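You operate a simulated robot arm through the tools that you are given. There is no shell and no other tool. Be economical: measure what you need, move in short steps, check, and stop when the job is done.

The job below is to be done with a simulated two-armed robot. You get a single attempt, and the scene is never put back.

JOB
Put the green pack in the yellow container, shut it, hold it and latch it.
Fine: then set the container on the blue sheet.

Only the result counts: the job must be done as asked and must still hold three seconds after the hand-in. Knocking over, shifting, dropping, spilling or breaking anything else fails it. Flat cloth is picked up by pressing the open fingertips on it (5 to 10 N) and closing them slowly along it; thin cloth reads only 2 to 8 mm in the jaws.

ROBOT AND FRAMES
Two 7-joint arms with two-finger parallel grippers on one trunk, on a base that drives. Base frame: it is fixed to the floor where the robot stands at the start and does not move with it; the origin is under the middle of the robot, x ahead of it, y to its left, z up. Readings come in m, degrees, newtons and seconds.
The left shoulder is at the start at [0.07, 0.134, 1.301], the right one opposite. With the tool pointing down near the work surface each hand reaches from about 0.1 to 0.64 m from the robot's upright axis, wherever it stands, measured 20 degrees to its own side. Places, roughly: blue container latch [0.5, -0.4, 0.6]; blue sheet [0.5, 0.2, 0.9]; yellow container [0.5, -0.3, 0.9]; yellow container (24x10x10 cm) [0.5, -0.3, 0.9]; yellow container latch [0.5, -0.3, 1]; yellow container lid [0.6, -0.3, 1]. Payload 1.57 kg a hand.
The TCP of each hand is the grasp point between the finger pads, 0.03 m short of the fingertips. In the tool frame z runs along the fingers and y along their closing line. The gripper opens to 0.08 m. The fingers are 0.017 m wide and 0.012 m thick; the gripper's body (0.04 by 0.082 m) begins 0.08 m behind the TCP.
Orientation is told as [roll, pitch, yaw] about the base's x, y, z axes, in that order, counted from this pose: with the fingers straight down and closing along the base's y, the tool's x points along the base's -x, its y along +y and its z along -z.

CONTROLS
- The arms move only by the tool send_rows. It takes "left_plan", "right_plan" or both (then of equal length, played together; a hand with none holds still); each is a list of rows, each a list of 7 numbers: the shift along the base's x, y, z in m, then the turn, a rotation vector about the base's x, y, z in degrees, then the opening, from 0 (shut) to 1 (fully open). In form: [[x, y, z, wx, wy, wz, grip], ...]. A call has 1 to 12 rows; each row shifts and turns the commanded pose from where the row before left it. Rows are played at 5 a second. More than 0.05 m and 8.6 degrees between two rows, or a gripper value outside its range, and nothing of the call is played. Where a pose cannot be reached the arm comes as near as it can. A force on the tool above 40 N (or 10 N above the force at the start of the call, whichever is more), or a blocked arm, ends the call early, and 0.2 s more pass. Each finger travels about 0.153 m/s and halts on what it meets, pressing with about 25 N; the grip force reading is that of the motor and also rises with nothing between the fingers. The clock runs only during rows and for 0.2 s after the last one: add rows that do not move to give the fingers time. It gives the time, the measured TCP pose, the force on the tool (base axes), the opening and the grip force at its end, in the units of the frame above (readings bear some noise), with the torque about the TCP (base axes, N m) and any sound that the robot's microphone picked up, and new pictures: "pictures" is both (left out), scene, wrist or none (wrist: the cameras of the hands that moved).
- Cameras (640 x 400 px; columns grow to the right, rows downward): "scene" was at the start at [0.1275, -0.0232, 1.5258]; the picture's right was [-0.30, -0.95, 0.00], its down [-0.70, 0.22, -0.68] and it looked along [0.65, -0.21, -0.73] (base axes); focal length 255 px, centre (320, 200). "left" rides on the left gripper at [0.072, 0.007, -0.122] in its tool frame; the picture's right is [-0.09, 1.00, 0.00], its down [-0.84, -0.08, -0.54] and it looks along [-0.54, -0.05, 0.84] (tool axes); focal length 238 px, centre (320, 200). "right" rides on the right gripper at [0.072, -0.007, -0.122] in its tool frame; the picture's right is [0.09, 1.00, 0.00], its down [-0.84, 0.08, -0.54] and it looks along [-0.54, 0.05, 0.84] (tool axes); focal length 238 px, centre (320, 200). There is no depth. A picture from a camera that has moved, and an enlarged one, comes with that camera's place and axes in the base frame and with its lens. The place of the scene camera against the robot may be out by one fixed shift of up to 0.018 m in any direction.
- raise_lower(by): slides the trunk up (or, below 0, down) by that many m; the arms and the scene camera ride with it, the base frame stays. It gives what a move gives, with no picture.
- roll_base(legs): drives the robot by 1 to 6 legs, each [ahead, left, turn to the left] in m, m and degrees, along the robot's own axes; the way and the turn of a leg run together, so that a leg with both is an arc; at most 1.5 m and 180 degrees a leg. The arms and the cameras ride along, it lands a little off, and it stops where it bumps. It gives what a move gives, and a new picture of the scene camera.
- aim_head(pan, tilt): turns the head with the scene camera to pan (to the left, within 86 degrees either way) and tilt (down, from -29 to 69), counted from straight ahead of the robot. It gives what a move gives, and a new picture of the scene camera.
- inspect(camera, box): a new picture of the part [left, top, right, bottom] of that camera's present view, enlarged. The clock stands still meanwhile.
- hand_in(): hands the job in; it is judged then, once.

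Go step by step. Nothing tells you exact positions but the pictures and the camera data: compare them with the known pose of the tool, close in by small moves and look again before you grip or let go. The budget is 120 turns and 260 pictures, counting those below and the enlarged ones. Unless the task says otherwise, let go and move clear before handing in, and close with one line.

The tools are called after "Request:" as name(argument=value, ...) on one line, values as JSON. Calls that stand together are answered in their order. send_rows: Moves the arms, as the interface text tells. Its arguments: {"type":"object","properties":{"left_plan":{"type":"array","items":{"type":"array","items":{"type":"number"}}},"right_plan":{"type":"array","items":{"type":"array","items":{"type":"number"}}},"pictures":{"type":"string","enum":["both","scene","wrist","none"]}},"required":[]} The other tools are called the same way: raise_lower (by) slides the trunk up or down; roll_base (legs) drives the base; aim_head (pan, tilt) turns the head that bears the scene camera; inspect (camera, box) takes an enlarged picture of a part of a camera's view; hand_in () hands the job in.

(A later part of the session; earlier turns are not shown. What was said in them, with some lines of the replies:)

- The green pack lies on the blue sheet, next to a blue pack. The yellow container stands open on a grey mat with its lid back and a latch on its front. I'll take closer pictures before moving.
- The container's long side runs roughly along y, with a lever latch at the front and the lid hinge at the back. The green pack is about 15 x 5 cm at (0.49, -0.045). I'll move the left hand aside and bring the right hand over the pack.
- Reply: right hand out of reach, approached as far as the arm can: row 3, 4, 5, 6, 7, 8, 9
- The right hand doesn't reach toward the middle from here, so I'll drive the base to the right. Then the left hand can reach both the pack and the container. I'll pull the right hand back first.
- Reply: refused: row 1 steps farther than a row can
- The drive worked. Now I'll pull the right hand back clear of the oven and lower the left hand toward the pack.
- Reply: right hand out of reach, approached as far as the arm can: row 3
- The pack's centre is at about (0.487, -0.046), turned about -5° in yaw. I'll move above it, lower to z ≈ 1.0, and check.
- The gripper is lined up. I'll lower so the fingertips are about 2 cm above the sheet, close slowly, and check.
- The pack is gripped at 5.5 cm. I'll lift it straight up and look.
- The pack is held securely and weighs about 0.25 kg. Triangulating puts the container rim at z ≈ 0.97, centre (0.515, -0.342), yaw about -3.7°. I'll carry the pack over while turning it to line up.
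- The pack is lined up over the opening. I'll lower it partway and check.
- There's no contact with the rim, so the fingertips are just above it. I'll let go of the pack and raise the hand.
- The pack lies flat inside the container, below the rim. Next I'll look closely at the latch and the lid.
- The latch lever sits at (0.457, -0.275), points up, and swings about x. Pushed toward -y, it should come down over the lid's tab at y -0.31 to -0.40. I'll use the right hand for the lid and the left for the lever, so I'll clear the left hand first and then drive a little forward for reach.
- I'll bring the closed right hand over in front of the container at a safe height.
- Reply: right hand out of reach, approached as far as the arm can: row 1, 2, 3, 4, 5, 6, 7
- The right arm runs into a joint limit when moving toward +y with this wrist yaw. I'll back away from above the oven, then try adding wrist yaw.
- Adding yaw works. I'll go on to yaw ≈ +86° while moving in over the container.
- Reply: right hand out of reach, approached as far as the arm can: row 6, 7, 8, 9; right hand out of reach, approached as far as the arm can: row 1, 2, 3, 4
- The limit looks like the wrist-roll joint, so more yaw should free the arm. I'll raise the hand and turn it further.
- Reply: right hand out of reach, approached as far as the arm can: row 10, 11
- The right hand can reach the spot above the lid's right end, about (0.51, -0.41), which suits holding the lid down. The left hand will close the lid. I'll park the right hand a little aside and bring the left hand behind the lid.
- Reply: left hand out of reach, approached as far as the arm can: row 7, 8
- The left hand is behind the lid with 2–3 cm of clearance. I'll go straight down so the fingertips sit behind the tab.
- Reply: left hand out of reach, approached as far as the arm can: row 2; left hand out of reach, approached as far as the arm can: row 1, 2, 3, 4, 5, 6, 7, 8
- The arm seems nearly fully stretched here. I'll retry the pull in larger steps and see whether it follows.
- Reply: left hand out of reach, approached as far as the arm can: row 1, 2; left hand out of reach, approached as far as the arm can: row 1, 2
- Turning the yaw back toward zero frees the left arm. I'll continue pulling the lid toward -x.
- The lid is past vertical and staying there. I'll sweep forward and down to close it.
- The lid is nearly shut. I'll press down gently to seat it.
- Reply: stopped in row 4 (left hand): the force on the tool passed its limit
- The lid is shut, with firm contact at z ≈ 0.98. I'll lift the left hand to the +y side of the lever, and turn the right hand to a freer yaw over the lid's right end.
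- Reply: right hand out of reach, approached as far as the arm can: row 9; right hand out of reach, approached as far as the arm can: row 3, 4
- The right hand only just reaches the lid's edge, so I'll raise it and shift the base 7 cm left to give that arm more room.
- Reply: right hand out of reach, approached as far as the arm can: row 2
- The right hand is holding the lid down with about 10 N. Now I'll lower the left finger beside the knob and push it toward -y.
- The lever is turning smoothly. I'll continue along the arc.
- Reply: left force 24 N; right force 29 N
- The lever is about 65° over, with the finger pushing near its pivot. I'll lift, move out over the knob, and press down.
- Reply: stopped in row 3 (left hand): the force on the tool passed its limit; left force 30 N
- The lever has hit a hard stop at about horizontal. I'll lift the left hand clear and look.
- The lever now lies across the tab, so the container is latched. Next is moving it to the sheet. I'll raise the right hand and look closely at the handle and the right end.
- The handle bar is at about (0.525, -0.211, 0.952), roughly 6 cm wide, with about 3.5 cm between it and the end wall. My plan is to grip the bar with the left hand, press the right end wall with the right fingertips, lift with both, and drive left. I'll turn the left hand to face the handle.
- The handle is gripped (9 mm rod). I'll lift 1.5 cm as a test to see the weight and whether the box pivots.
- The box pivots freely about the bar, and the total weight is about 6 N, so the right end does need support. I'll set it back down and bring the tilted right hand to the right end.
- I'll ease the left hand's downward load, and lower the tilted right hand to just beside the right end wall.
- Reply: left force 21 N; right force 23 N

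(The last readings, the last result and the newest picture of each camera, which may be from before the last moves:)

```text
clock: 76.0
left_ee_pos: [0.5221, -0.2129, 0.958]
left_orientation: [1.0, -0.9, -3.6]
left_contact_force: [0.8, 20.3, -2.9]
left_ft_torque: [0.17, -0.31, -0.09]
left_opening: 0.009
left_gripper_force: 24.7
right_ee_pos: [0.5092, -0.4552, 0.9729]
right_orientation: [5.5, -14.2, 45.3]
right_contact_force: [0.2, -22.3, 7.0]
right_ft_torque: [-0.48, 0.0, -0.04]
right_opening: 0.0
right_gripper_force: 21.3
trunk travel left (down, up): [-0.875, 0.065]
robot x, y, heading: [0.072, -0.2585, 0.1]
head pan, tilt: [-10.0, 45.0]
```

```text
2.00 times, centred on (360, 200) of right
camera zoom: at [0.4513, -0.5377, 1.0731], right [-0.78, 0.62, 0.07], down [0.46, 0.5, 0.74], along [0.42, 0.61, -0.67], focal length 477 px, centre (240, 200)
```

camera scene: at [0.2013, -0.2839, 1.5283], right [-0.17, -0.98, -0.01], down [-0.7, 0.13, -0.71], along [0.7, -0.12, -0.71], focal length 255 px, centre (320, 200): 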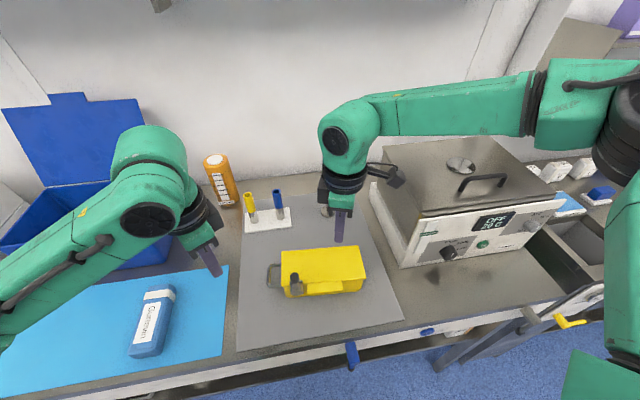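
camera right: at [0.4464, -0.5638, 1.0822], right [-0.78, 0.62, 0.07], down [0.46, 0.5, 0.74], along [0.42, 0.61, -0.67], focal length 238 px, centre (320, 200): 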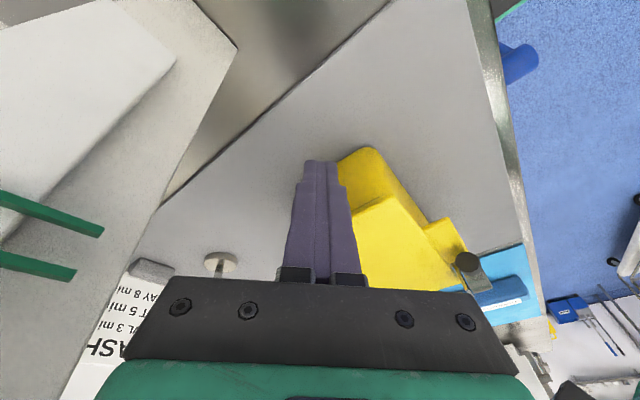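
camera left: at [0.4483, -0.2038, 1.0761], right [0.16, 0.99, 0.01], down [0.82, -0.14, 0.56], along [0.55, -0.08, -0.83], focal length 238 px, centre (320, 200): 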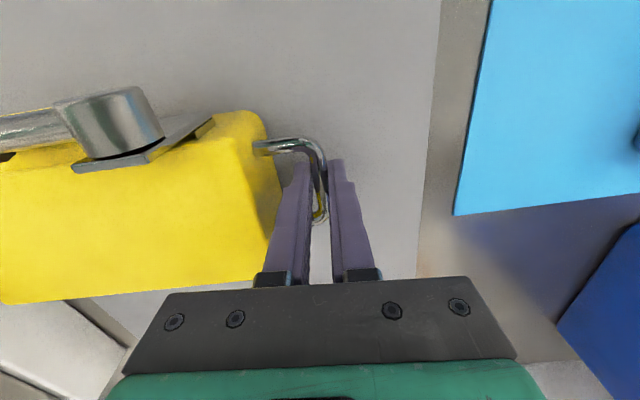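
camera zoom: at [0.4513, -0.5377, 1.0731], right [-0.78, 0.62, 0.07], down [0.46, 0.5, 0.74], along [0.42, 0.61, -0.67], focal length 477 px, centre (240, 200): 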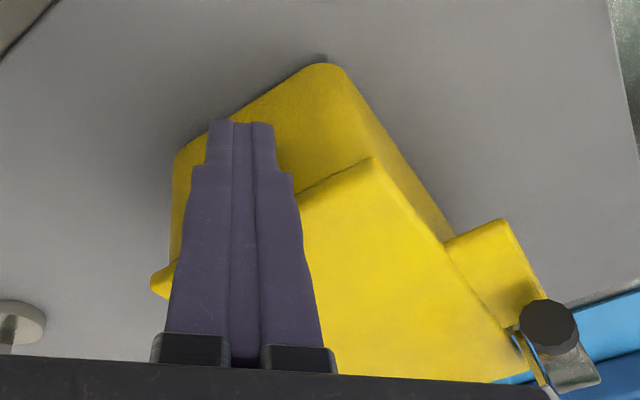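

The squeeze is at about 22 N with the fingers tucked under the lid's lip. I'll lift both hands together slowly.

Request:
send_rows(left_plan=[[0, 0, 0.004, 0, 0, 0, 0], [0, 0, 0.004, 0, 0, 0, 0], [0, 0, 0.004, 0, 0, 0, 0], [0, 0, 0.004, 0, 0, 0, 0], [0, 0, 0.004, 0, 0, 0, 0], [0, 0, 0, 0, 0, 0, 0]], right_plan=[[0, 0, 0.004, 0, 0, 0, 0], [0, 0, 0.004, 0, 0, 0, 0], [0, 0, 0.004, 0, 0, 0, 0], [0, 0, 0.004, 0, 0, 0, 0], [0, 0, 0.004, 0, 0, 0, 0], [0, 0, 0, 0, 0, 0, 0]], pictures="none")

Request:
inspect(camera="scene", box=[250, 190, 430, 310])

```text
clock: 77.4
left_ee_pos: [0.5223, -0.2134, 0.9773]
left_orientation: [0.9, -0.9, -3.8]
left_contact_force: [1.4, 28.6, -1.1]
left_ft_torque: [0.32, -0.02, 0.02]
left_opening: 0.0091
left_gripper_force: 25.2
right_ee_pos: [0.5079, -0.4553, 0.9925]
right_orientation: [5.5, -14.0, 45.2]
right_contact_force: [-0.8, -28.9, -2.7]
right_ft_torque: [-0.8, 0.04, 0.02]
right_opening: 0.0
right_gripper_force: 21.7
trunk travel left (down, up): [-0.875, 0.065]
robot x, y, heading: [0.0709, -0.2646, -0.2]
head pan, tilt: [-10.0, 45.0]
```

```text
3.33 times, centred on (340, 250) of scene
camera zoom: at [0.2025, -0.2744, 1.5283], right [-0.17, -0.98, 0.0], down [-0.7, 0.12, -0.71], along [0.7, -0.12, -0.71], focal length 850 px, centre (253, 33)
```

zoom: 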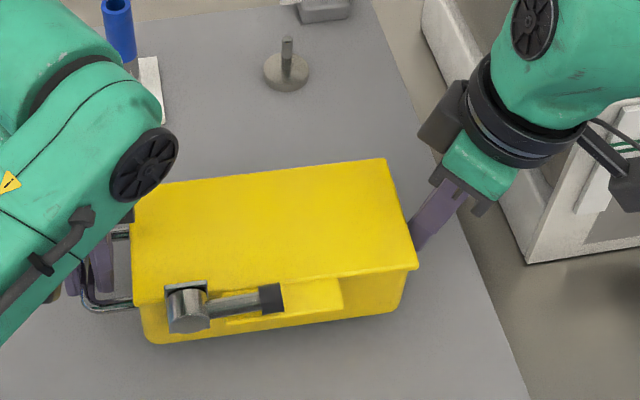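

Both ends are lifted and the load is shared. I'll keep lifting to clear the blue pack, easing the squeeze slightly.

Request:
send_rows(left_plan=[[0, 0, 0.008, 0, 0, 0, 0], [0, 0, 0.01, 0, 0, 0, 0], [0, 0, 0.01, 0, 0, 0, 0], [0, 0, 0.01, 0, 0, 0, 0], [0, 0, 0.01, 0, 0, 0, 0], [0, 0, 0.01, 0, 0, 0, 0], [0, 0, 0.01, 0, 0, 0, 0], [0, 0, 0, 0, 0, 0, 0]], right_plan=[[0, 0, 0.008, 0, 0, 0, 0], [0, -0.0005, 0.01, 0, 0, 0, 0], [0, -0.0005, 0.01, 0, 0, 0, 0], [0, 0, 0.01, 0, 0, 0, 0], [0, 0, 0.01, 0, 0, 0, 0], [0, 0, 0.01, 0, 0, 0, 0], [0, 0, 0.01, 0, 0, 0, 0], [0, 0, 0, 0, 0, 0, 0]], pictures="scene")

```text
clock: 79.2
left_ee_pos: [0.523, -0.2136, 1.0456]
left_orientation: [0.8, -0.9, -3.9]
left_contact_force: [1.4, 27.6, -2.5]
left_ft_torque: [0.32, -0.06, -0.02]
left_opening: 0.0095
left_gripper_force: 24.6
right_ee_pos: [0.5081, -0.4561, 1.0592]
right_orientation: [5.7, -14.0, 45.3]
right_contact_force: [-1.8, -26.4, -3.2]
right_ft_torque: [-0.77, 0.05, 0.02]
right_opening: 0.0
right_gripper_force: 21.3
trunk travel left (down, up): [-0.875, 0.065]
robot x, y, heading: [0.0691, -0.2605, 0.1]
head pan, tilt: [-10.0, 45.0]
camera scene: at [0.2026, -0.2745, 1.5283], right [-0.17, -0.98, 0.0], down [-0.7, 0.12, -0.71], along [0.7, -0.12, -0.71], focal length 255 px, centre (320, 200)
```

scene: 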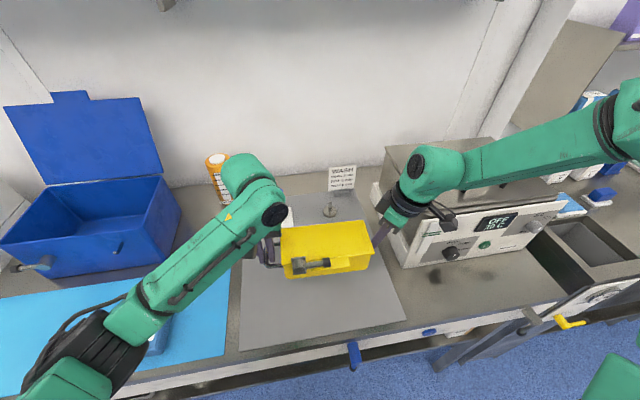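

The container is held level with its bottom at z ≈ 0.995. I'll drive left in two stages, starting with 0.3 m.

Request:
roll_base(legs=[[-0.015, 0.15, 0], [0, 0.15, 0]])

```text
clock: 81.6
left_ee_pos: [0.5056, 0.0851, 1.0461]
left_orientation: [0.9, -0.9, -3.5]
left_contact_force: [1.6, 26.2, -2.0]
left_ft_torque: [0.32, -0.02, -0.03]
left_opening: 0.0091
left_gripper_force: 24.5
right_ee_pos: [0.4954, -0.157, 1.0582]
right_orientation: [5.7, -14.2, 45.5]
right_contact_force: [-2.2, -26.5, -2.9]
right_ft_torque: [-0.73, 0.05, 0.02]
right_opening: 0.0003
right_gripper_force: 21.1
trunk travel left (down, up): [-0.875, 0.065]
robot x, y, heading: [0.0545, 0.0407, 0.2]
head pan, tilt: [-10.0, 45.0]
camera scene: at [0.1868, 0.0218, 1.5283], right [-0.17, -0.99, 0.0], down [-0.7, 0.12, -0.71], along [0.7, -0.12, -0.71], focal length 255 px, centre (320, 200)
```

scene: 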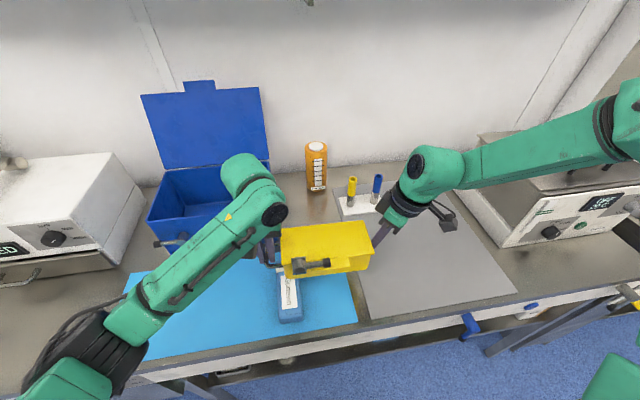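

Everything is stable. I'll drive the second stage, 0.29 m further left.

Request:
roll_base(legs=[[0, 0.145, 0], [0, 0.145, 0]])

Request:
aim_head(pan=0, tilt=55)

```text
clock: 83.9
left_ee_pos: [0.5055, 0.3703, 1.0464]
left_orientation: [0.9, -0.8, -3.6]
left_contact_force: [0.6, 17.9, -3.3]
left_ft_torque: [0.21, -0.01, -0.03]
left_opening: 0.0092
left_gripper_force: 24.9
right_ee_pos: [0.4921, 0.127, 1.0596]
right_orientation: [5.8, -14.0, 45.3]
right_contact_force: [-0.9, -18.1, -2.2]
right_ft_torque: [-0.35, 0.04, 0.02]
right_opening: 0.0
right_gripper_force: 21.2
trunk travel left (down, up): [-0.875, 0.065]
robot x, y, heading: [0.0538, 0.3217, 0.6]
head pan, tilt: [-10.0, 45.0]
camera scene: at [0.1853, 0.3079, 1.5283], right [-0.17, -0.99, 0.0], down [-0.7, 0.12, -0.71], along [0.7, -0.12, -0.71], focal length 255 px, centre (320, 200)
```

scene: 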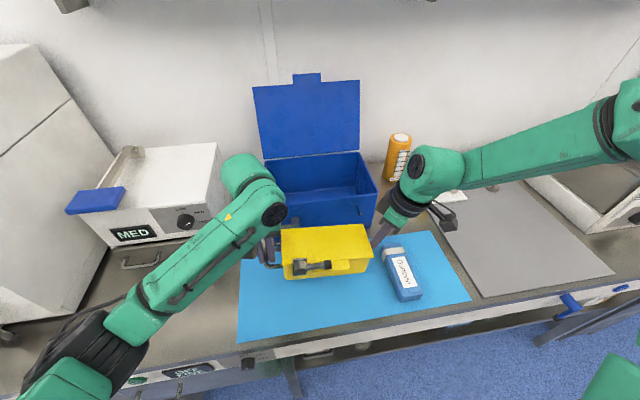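

```text
clock: 84.6
left_ee_pos: [0.5059, 0.3737, 1.0459]
left_orientation: [0.9, -0.9, -3.6]
left_contact_force: [-0.4, 3.7, -3.6]
left_ft_torque: [0.07, 0.0, -0.01]
left_opening: 0.0097
left_gripper_force: 24.9
right_ee_pos: [0.4913, 0.1292, 1.0612]
right_orientation: [5.6, -14.0, 45.4]
right_contact_force: [0.4, -4.5, -3.5]
right_ft_torque: [-0.14, -0.01, 0.0]
right_opening: 0.0
right_gripper_force: 21.5
trunk travel left (down, up): [-0.875, 0.065]
robot x, y, heading: [0.05, 0.3237, 0.4]
head pan, tilt: [0.0, 55.0]
camera scene: at [0.1773, 0.325, 1.515], right [0.0, -1.0, 0.0], down [-0.82, 0.0, -0.57], along [0.57, 0.0, -0.82], focal length 255 px, centre (320, 200)
```

scene: 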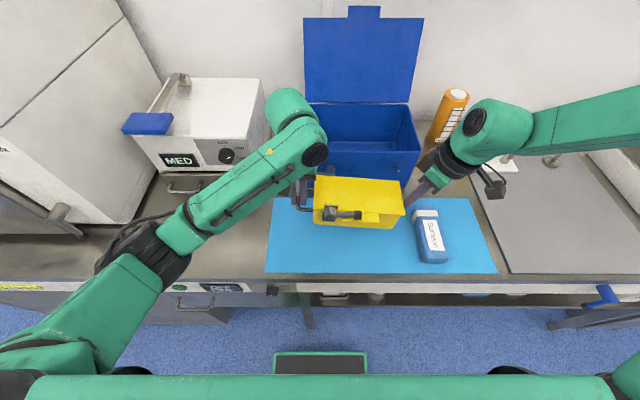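

The squeeze force has dropped to about 4 N, so I'll restore it right away.

Request:
send_rows(right_plan=[[0, 0.002, 0, 0, 0, 0, 0], [0, 0.002, 0, 0, 0, 0, 0], [0, 0, 0, 0, 0, 0, 0]], left_plan=[[0, 0, 0, 0, 0, 0, 0], [0, 0, 0, 0, 0, 0, 0], [0, 0, 0, 0, 0, 0, 0]], pictures="none")

Request:
inspect(camera="scene", box=[260, 150, 500, 290])

Request:
inspect(camera="right", box=[240, 100, 480, 300])

```text
clock: 85.4
left_ee_pos: [0.5059, 0.3758, 1.0446]
left_orientation: [1.3, -0.7, -3.3]
left_contact_force: [1.1, 29.5, -3.3]
left_ft_torque: [0.35, -0.01, -0.11]
left_opening: 0.0096
left_gripper_force: 25.0
right_ee_pos: [0.4929, 0.1312, 1.059]
right_orientation: [5.5, -13.9, 45.4]
right_contact_force: [-0.2, -30.0, -2.4]
right_ft_torque: [-0.58, 0.03, 0.06]
right_opening: 0.0002
right_gripper_force: 21.2
trunk travel left (down, up): [-0.875, 0.065]
robot x, y, heading: [0.0519, 0.3275, 0.6]
head pan, tilt: [0.0, 55.0]
```

```text
2.67 times, centred on (380, 220) of scene
camera zoom: at [0.1773, 0.3249, 1.5149], right [0.01, -1.0, 0.0], down [-0.82, 0.0, -0.57], along [0.57, 0.0, -0.82], focal length 680 px, centre (160, 147)
```

zoom: 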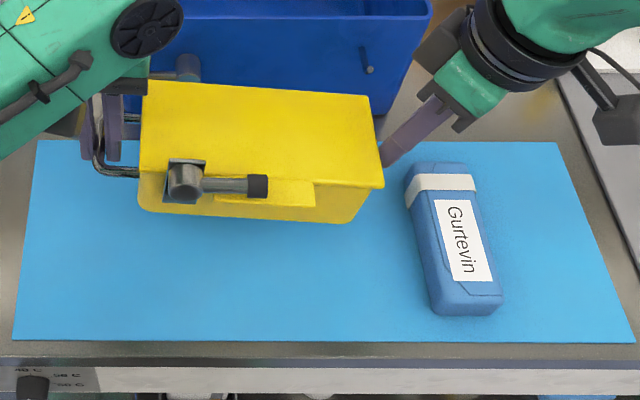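

```text
2.00 times, centred on (360, 200) of right
camera zoom: at [0.436, 0.0496, 1.1593], right [-0.78, 0.62, 0.07], down [0.46, 0.5, 0.73], along [0.42, 0.61, -0.68], focal length 477 px, centre (240, 200)
```

zoom: 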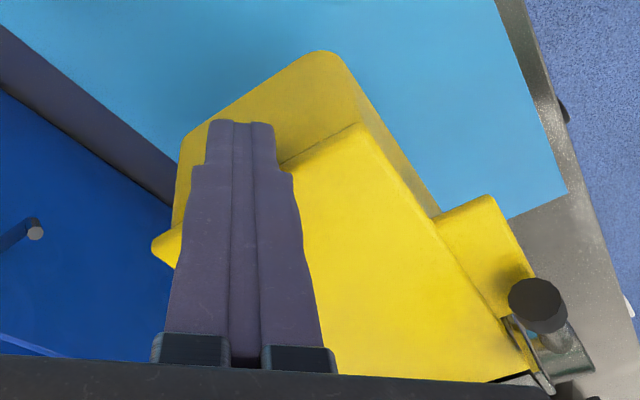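

The squeeze is back at about 30 N, and the container is over free sheet area, clear of the blue pack. I'll lower both hands together.

Request:
send_rows(left_plan=[[0, 0, -0.01, 0, 0, 0, 0], [0, 0, -0.01, 0, 0, 0, 0], [0, 0, -0.01, 0, 0, 0, 0], [0, 0, -0.01, 0, 0, 0, 0], [0, 0, -0.01, 0, 0, 0, 0], [0, 0, -0.01, 0, 0, 0, 0], [0, 0, -0.01, 0, 0, 0, 0], [0, 0, 0, 0, 0, 0, 0]], right_plan=[[0, 0, -0.01, 0, 0, 0, 0], [0, 0, -0.01, 0, 0, 0, 0], [0, 0, -0.01, 0, 0, 0, 0], [0, 0, -0.01, 0, 0, 0, 0], [0, 0, -0.01, 0, 0, 0, 0], [0, 0, -0.01, 0, 0, 0, 0], [0, 0, -0.01, 0, 0, 0, 0], [0, 0, 0, 0, 0, 0, 0]], pictures="none")

Request:
inspect(camera="scene", box=[260, 150, 500, 290])

```text
clock: 87.2
left_ee_pos: [0.5047, 0.3751, 0.9751]
left_orientation: [1.1, -0.8, -3.4]
left_contact_force: [1.7, 28.4, -2.7]
left_ft_torque: [0.31, -0.06, -0.02]
left_opening: 0.0094
left_gripper_force: 24.6
right_ee_pos: [0.4921, 0.1314, 0.9883]
right_orientation: [5.6, -13.9, 45.3]
right_contact_force: [-1.3, -28.9, -1.9]
right_ft_torque: [-0.58, 0.02, 0.03]
right_opening: 0.0002
right_gripper_force: 21.1
trunk travel left (down, up): [-0.875, 0.065]
robot x, y, heading: [0.0553, 0.325, 0.3]
head pan, tilt: [0.0, 55.0]
```

```text
2.67 times, centred on (380, 220) of scene
camera zoom: at [0.1771, 0.3248, 1.5149], right [0.01, -1.0, 0.0], down [-0.82, 0.0, -0.57], along [0.57, 0.0, -0.82], focal length 680 px, centre (160, 147)
```

zoom: 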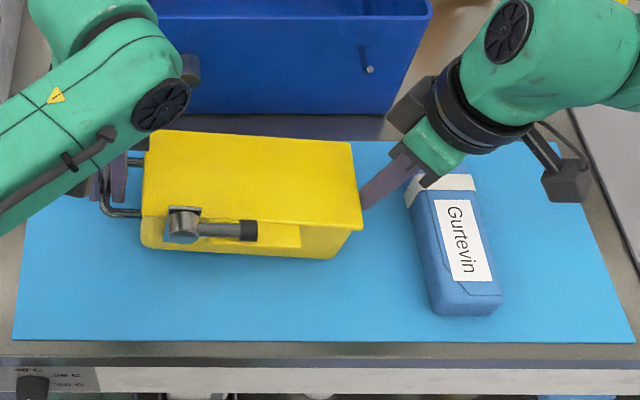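

Request:
send_rows(left_plan=[[0, 0, -0.005, 0, 0, 0, 0], [0, 0, -0.005, 0, 0, 0, 0], [0, 0, -0.004, 0, 0, 0, 0], [0, 0, -0.003, 0, 0, 0, 0], [0, 0, 0, 0, 0, 0, 0]], right_plan=[[0, 0, -0.005, 0, 0, 0, 0], [0, 0, -0.005, 0, 0, 0, 0], [0, 0, -0.004, 0, 0, 0, 0], [0, 0, -0.003, 0, 0, 0, 0], [0, 0, 0, 0, 0, 0, 0]], pictures="none")

```text
clock: 87.8
left_ee_pos: [0.5044, 0.3757, 0.9662]
left_orientation: [1.2, -0.7, -3.5]
left_contact_force: [-1.4, 1.0, -2.6]
left_ft_torque: [-0.07, -0.18, -0.12]
left_opening: 0.0092
left_gripper_force: 24.3
right_ee_pos: [0.4938, 0.1322, 0.9812]
right_orientation: [5.3, -14.2, 45.3]
right_contact_force: [0.4, 0.2, -0.2]
right_ft_torque: [0.0, 0.02, 0.03]
right_opening: 0.0001
right_gripper_force: 21.6
trunk travel left (down, up): [-0.875, 0.065]
robot x, y, heading: [0.0524, 0.3201, 0.5]
head pan, tilt: [0.0, 55.0]
stopped in row 3 (right hand): the force on the tool passed its limit (the readings are from after the stop); the commanded pose is now the measured one
```

Request:
inspect(camera="scene", box=[280, 150, 460, 260])

Request:
inspect(camera="right", box=[160, 60, 540, 300])

Request:
inspect(camera="left", box=[0, 0, 480, 300])

```text
3.56 times, centred on (370, 205) of scene
camera zoom: at [0.177, 0.3254, 1.5148], right [0.01, -1.0, 0.0], down [-0.82, 0.0, -0.57], along [0.57, 0.0, -0.82], focal length 907 px, centre (142, 182)
```

zoom: 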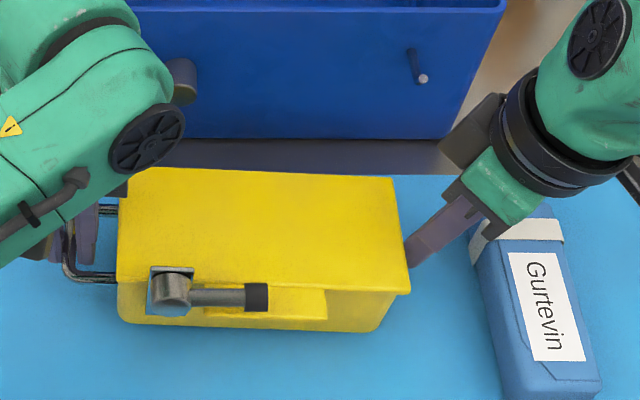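

```text
1.67 times, centred on (350, 180) of right
camera zoom: at [0.4379, 0.0499, 1.0812], right [-0.78, 0.62, 0.07], down [0.46, 0.5, 0.74], along [0.42, 0.61, -0.67], focal length 397 px, centre (270, 233)
```

zoom: 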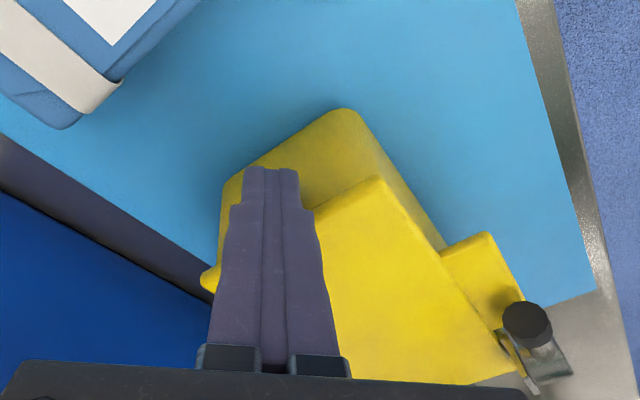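

```text
1.33 times, centred on (240, 150) of left
camera zoom: at [0.4326, 0.3844, 1.0856], right [0.15, 0.99, 0.02], down [0.82, -0.14, 0.55], along [0.55, -0.06, -0.83], focal length 318 px, centre (427, 267)
```

zoom: 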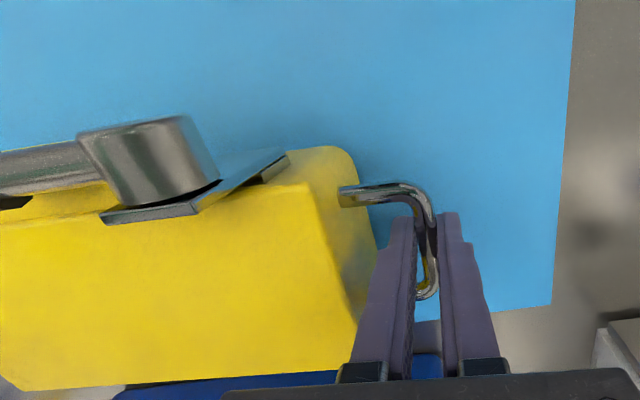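

The right end has settled on the sheet and the sheet is undisturbed. I'll back the right hand off and lower the left end gently.

Request:
send_rows(left_plan=[[0, 0, 0, 0, 0, 0, 0], [0, 0, 0, 0, 0, 0, 0], [0, 0, -0.003, 0, 0, 0, 0], [0, 0, -0.003, 0, 0, 0, 0], [0, 0, -0.003, 0, 0, 0, 0], [0, 0, -0.002, 0, 0, 0, 0], [0, 0, 0, 0, 0, 0, 0]], right_plan=[[0, -0.006, 0, 0, 0, 0, 0], [0, -0.007, 0, 0, 0, 0, 0], [0, 0, 0.02, 0, 0, 0, 0], [0, 0, 0.04, 0, 0, 0, 0], [0, 0, 0.04, 0, 0, 0, 0], [0, 0, 0.03, 0, 0, 0, 0], [0, 0, 0, 0, 0, 0, 0]], pictures="none")

Request:
inspect(camera="scene", box=[280, 150, 460, 260])

```text
clock: 89.4
left_ee_pos: [0.5063, 0.3764, 0.9556]
left_orientation: [1.2, -0.7, -3.5]
left_contact_force: [0.3, 1.4, -2.5]
left_ft_torque: [0.0, -0.17, -0.02]
left_opening: 0.0095
left_gripper_force: 24.7
right_ee_pos: [0.4959, 0.122, 1.1141]
right_orientation: [5.2, -14.3, 45.3]
right_contact_force: [0.3, 0.9, 0.1]
right_ft_torque: [0.01, -0.01, 0.0]
right_opening: 0.0
right_gripper_force: 21.0
trunk travel left (down, up): [-0.875, 0.065]
robot x, y, heading: [0.0524, 0.3239, 0.2]
head pan, tilt: [0.0, 55.0]
```

```text
3.56 times, centred on (370, 205) of scene
camera zoom: at [0.1768, 0.3252, 1.515], right [0.01, -1.0, 0.0], down [-0.82, 0.0, -0.57], along [0.57, 0.0, -0.82], focal length 907 px, centre (142, 182)
```

zoom: 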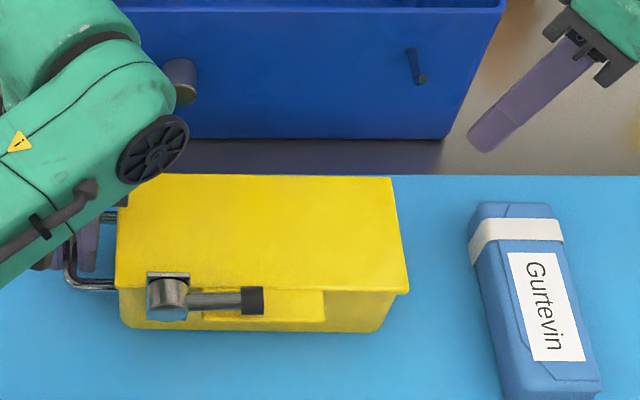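

Request:
send_rows(left_plan=[[0, 0, -0.002, 0, 0, 0, 0], [0, 0, -0.002, 0, 0, 0, 0], [0, 0, 0, 0, 0, 0, 0]], pictures="none")

```text
clock: 90.2
left_ee_pos: [0.5048, 0.377, 0.953]
left_orientation: [1.2, -1.0, -3.3]
left_contact_force: [2.4, 3.7, 18.7]
left_ft_torque: [0.08, -0.25, 0.03]
left_opening: 0.0096
left_gripper_force: 24.5
right_ee_pos: [0.4929, 0.1227, 1.1156]
right_orientation: [5.0, -14.3, 45.3]
right_contact_force: [0.4, -0.4, 0.6]
right_ft_torque: [-0.01, 0.02, 0.01]
right_opening: 0.0
right_gripper_force: 21.5
trunk travel left (down, up): [-0.875, 0.065]
robot x, y, heading: [0.053, 0.3245, 0.1]
head pan, tilt: [0.0, 55.0]
```

It's resting on the sheet. I'll relieve the pressure, open, and go straight up.

Request:
send_rows(left_plan=[[0, 0, 0.002, 0, 0, 0, 0], [0, 0, 0, 0, 0, 0, 0], [0, 0, 0, 0, 0, 0, 0.15], [0, 0, 0, 0, 0, 0, 0.3], [0, 0, 0, 0, 0, 0, 0.32], [0, 0, 0.02, 0, 0, 0, 0.32], [0, 0, 0.03, 0, 0, 0, 0.32], [0, 0, 0.04, 0, 0, 0, 0.32], [0, 0, 0.05, 0, 0, 0, 0.32], [0, 0.03, 0.03, 0, 0, 0, 0.32], [0, 0.04, 0, 0, 0, 0, 0.32], [0, 0, 0, 0, 0, 0, 0.32]], right_plan=[[0, 0, 0.02, 0, 0, 0, 0], [0, 0, 0.02, 0, 0, 0, 0], [0, -0.03, 0, 0, 0, 0, 0], [0, -0.03, 0, 0, 0, 0, 0], [0, 0, 0, 0, 0, 0, 0], [0, 0, 0, 0, 0, 0, 0], [0, 0, 0, 0, 0, 0, 0], [0, 0, 0, 0, 0, 0, 0], [0, 0, 0, 0, 0, 0, 0], [0, 0, 0, 0, 0, 0, 0], [0, 0, 0, 0, 0, 0, 0], [0, 0, 0, 0, 0, 0, 0]], pictures="scene")

Request:
inspect(camera="scene", box=[260, 150, 500, 290])

Request:
inspect(camera="left", box=[0, 0, 480, 300])

```text
clock: 92.8
left_ee_pos: [0.5031, 0.4454, 1.1244]
left_orientation: [1.3, -0.7, -3.4]
left_contact_force: [-0.1, 0.2, 0.4]
left_ft_torque: [0.01, -0.01, 0.0]
left_opening: 0.0257
left_gripper_force: 0.1
right_ee_pos: [0.4956, 0.0596, 1.1528]
right_orientation: [5.2, -14.4, 45.4]
right_contact_force: [-0.4, -0.4, -0.3]
right_ft_torque: [0.0, -0.01, 0.04]
right_opening: 0.0
right_gripper_force: 20.8
trunk travel left (down, up): [-0.875, 0.065]
robot x, y, heading: [0.0511, 0.3239, 0.2]
head pan, tilt: [0.0, 55.0]
camera scene: at [0.1766, 0.3241, 1.515], right [0.01, -1.0, 0.0], down [-0.82, 0.0, -0.57], along [0.57, 0.0, -0.82], focal length 255 px, centre (320, 200)
```

scene: 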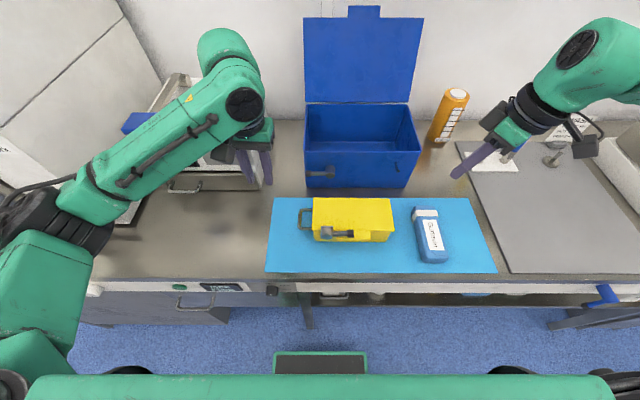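

```text
2.67 times, centred on (380, 220) of scene
camera zoom: at [0.1766, 0.3241, 1.515], right [0.01, -1.0, 0.0], down [-0.82, 0.0, -0.57], along [0.57, 0.0, -0.82], focal length 680 px, centre (160, 147)
```

zoom: 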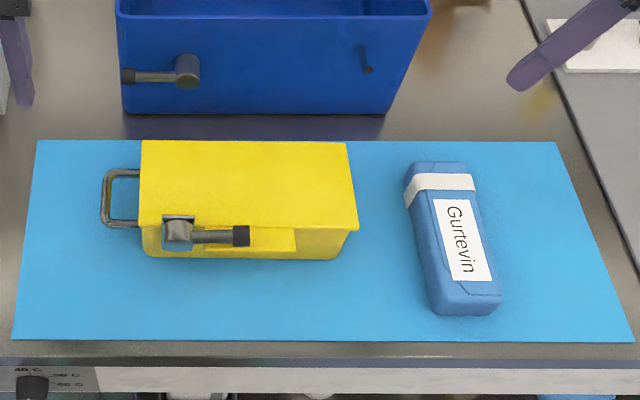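

```text
1.33 times, centred on (240, 150) of left
camera zoom: at [0.4309, 0.454, 1.2438], right [0.15, 0.99, 0.02], down [0.82, -0.14, 0.55], along [0.55, -0.06, -0.83], focal length 318 px, centre (427, 267)
```

zoom: 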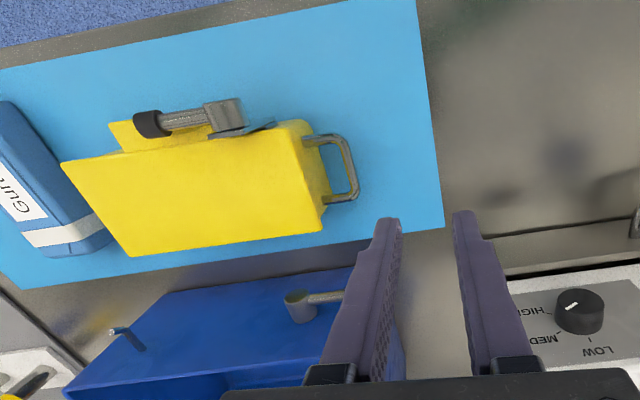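

The container is shut and latched, sitting flat on the blue sheet clear of the blue pack, and both hands are away. I'm handing it in.

Request:
hand_in()

```text
The job is handed in.
```

The green pack is in the yellow container, which is shut, latched and standing on the blue sheet; I've handed the job in.
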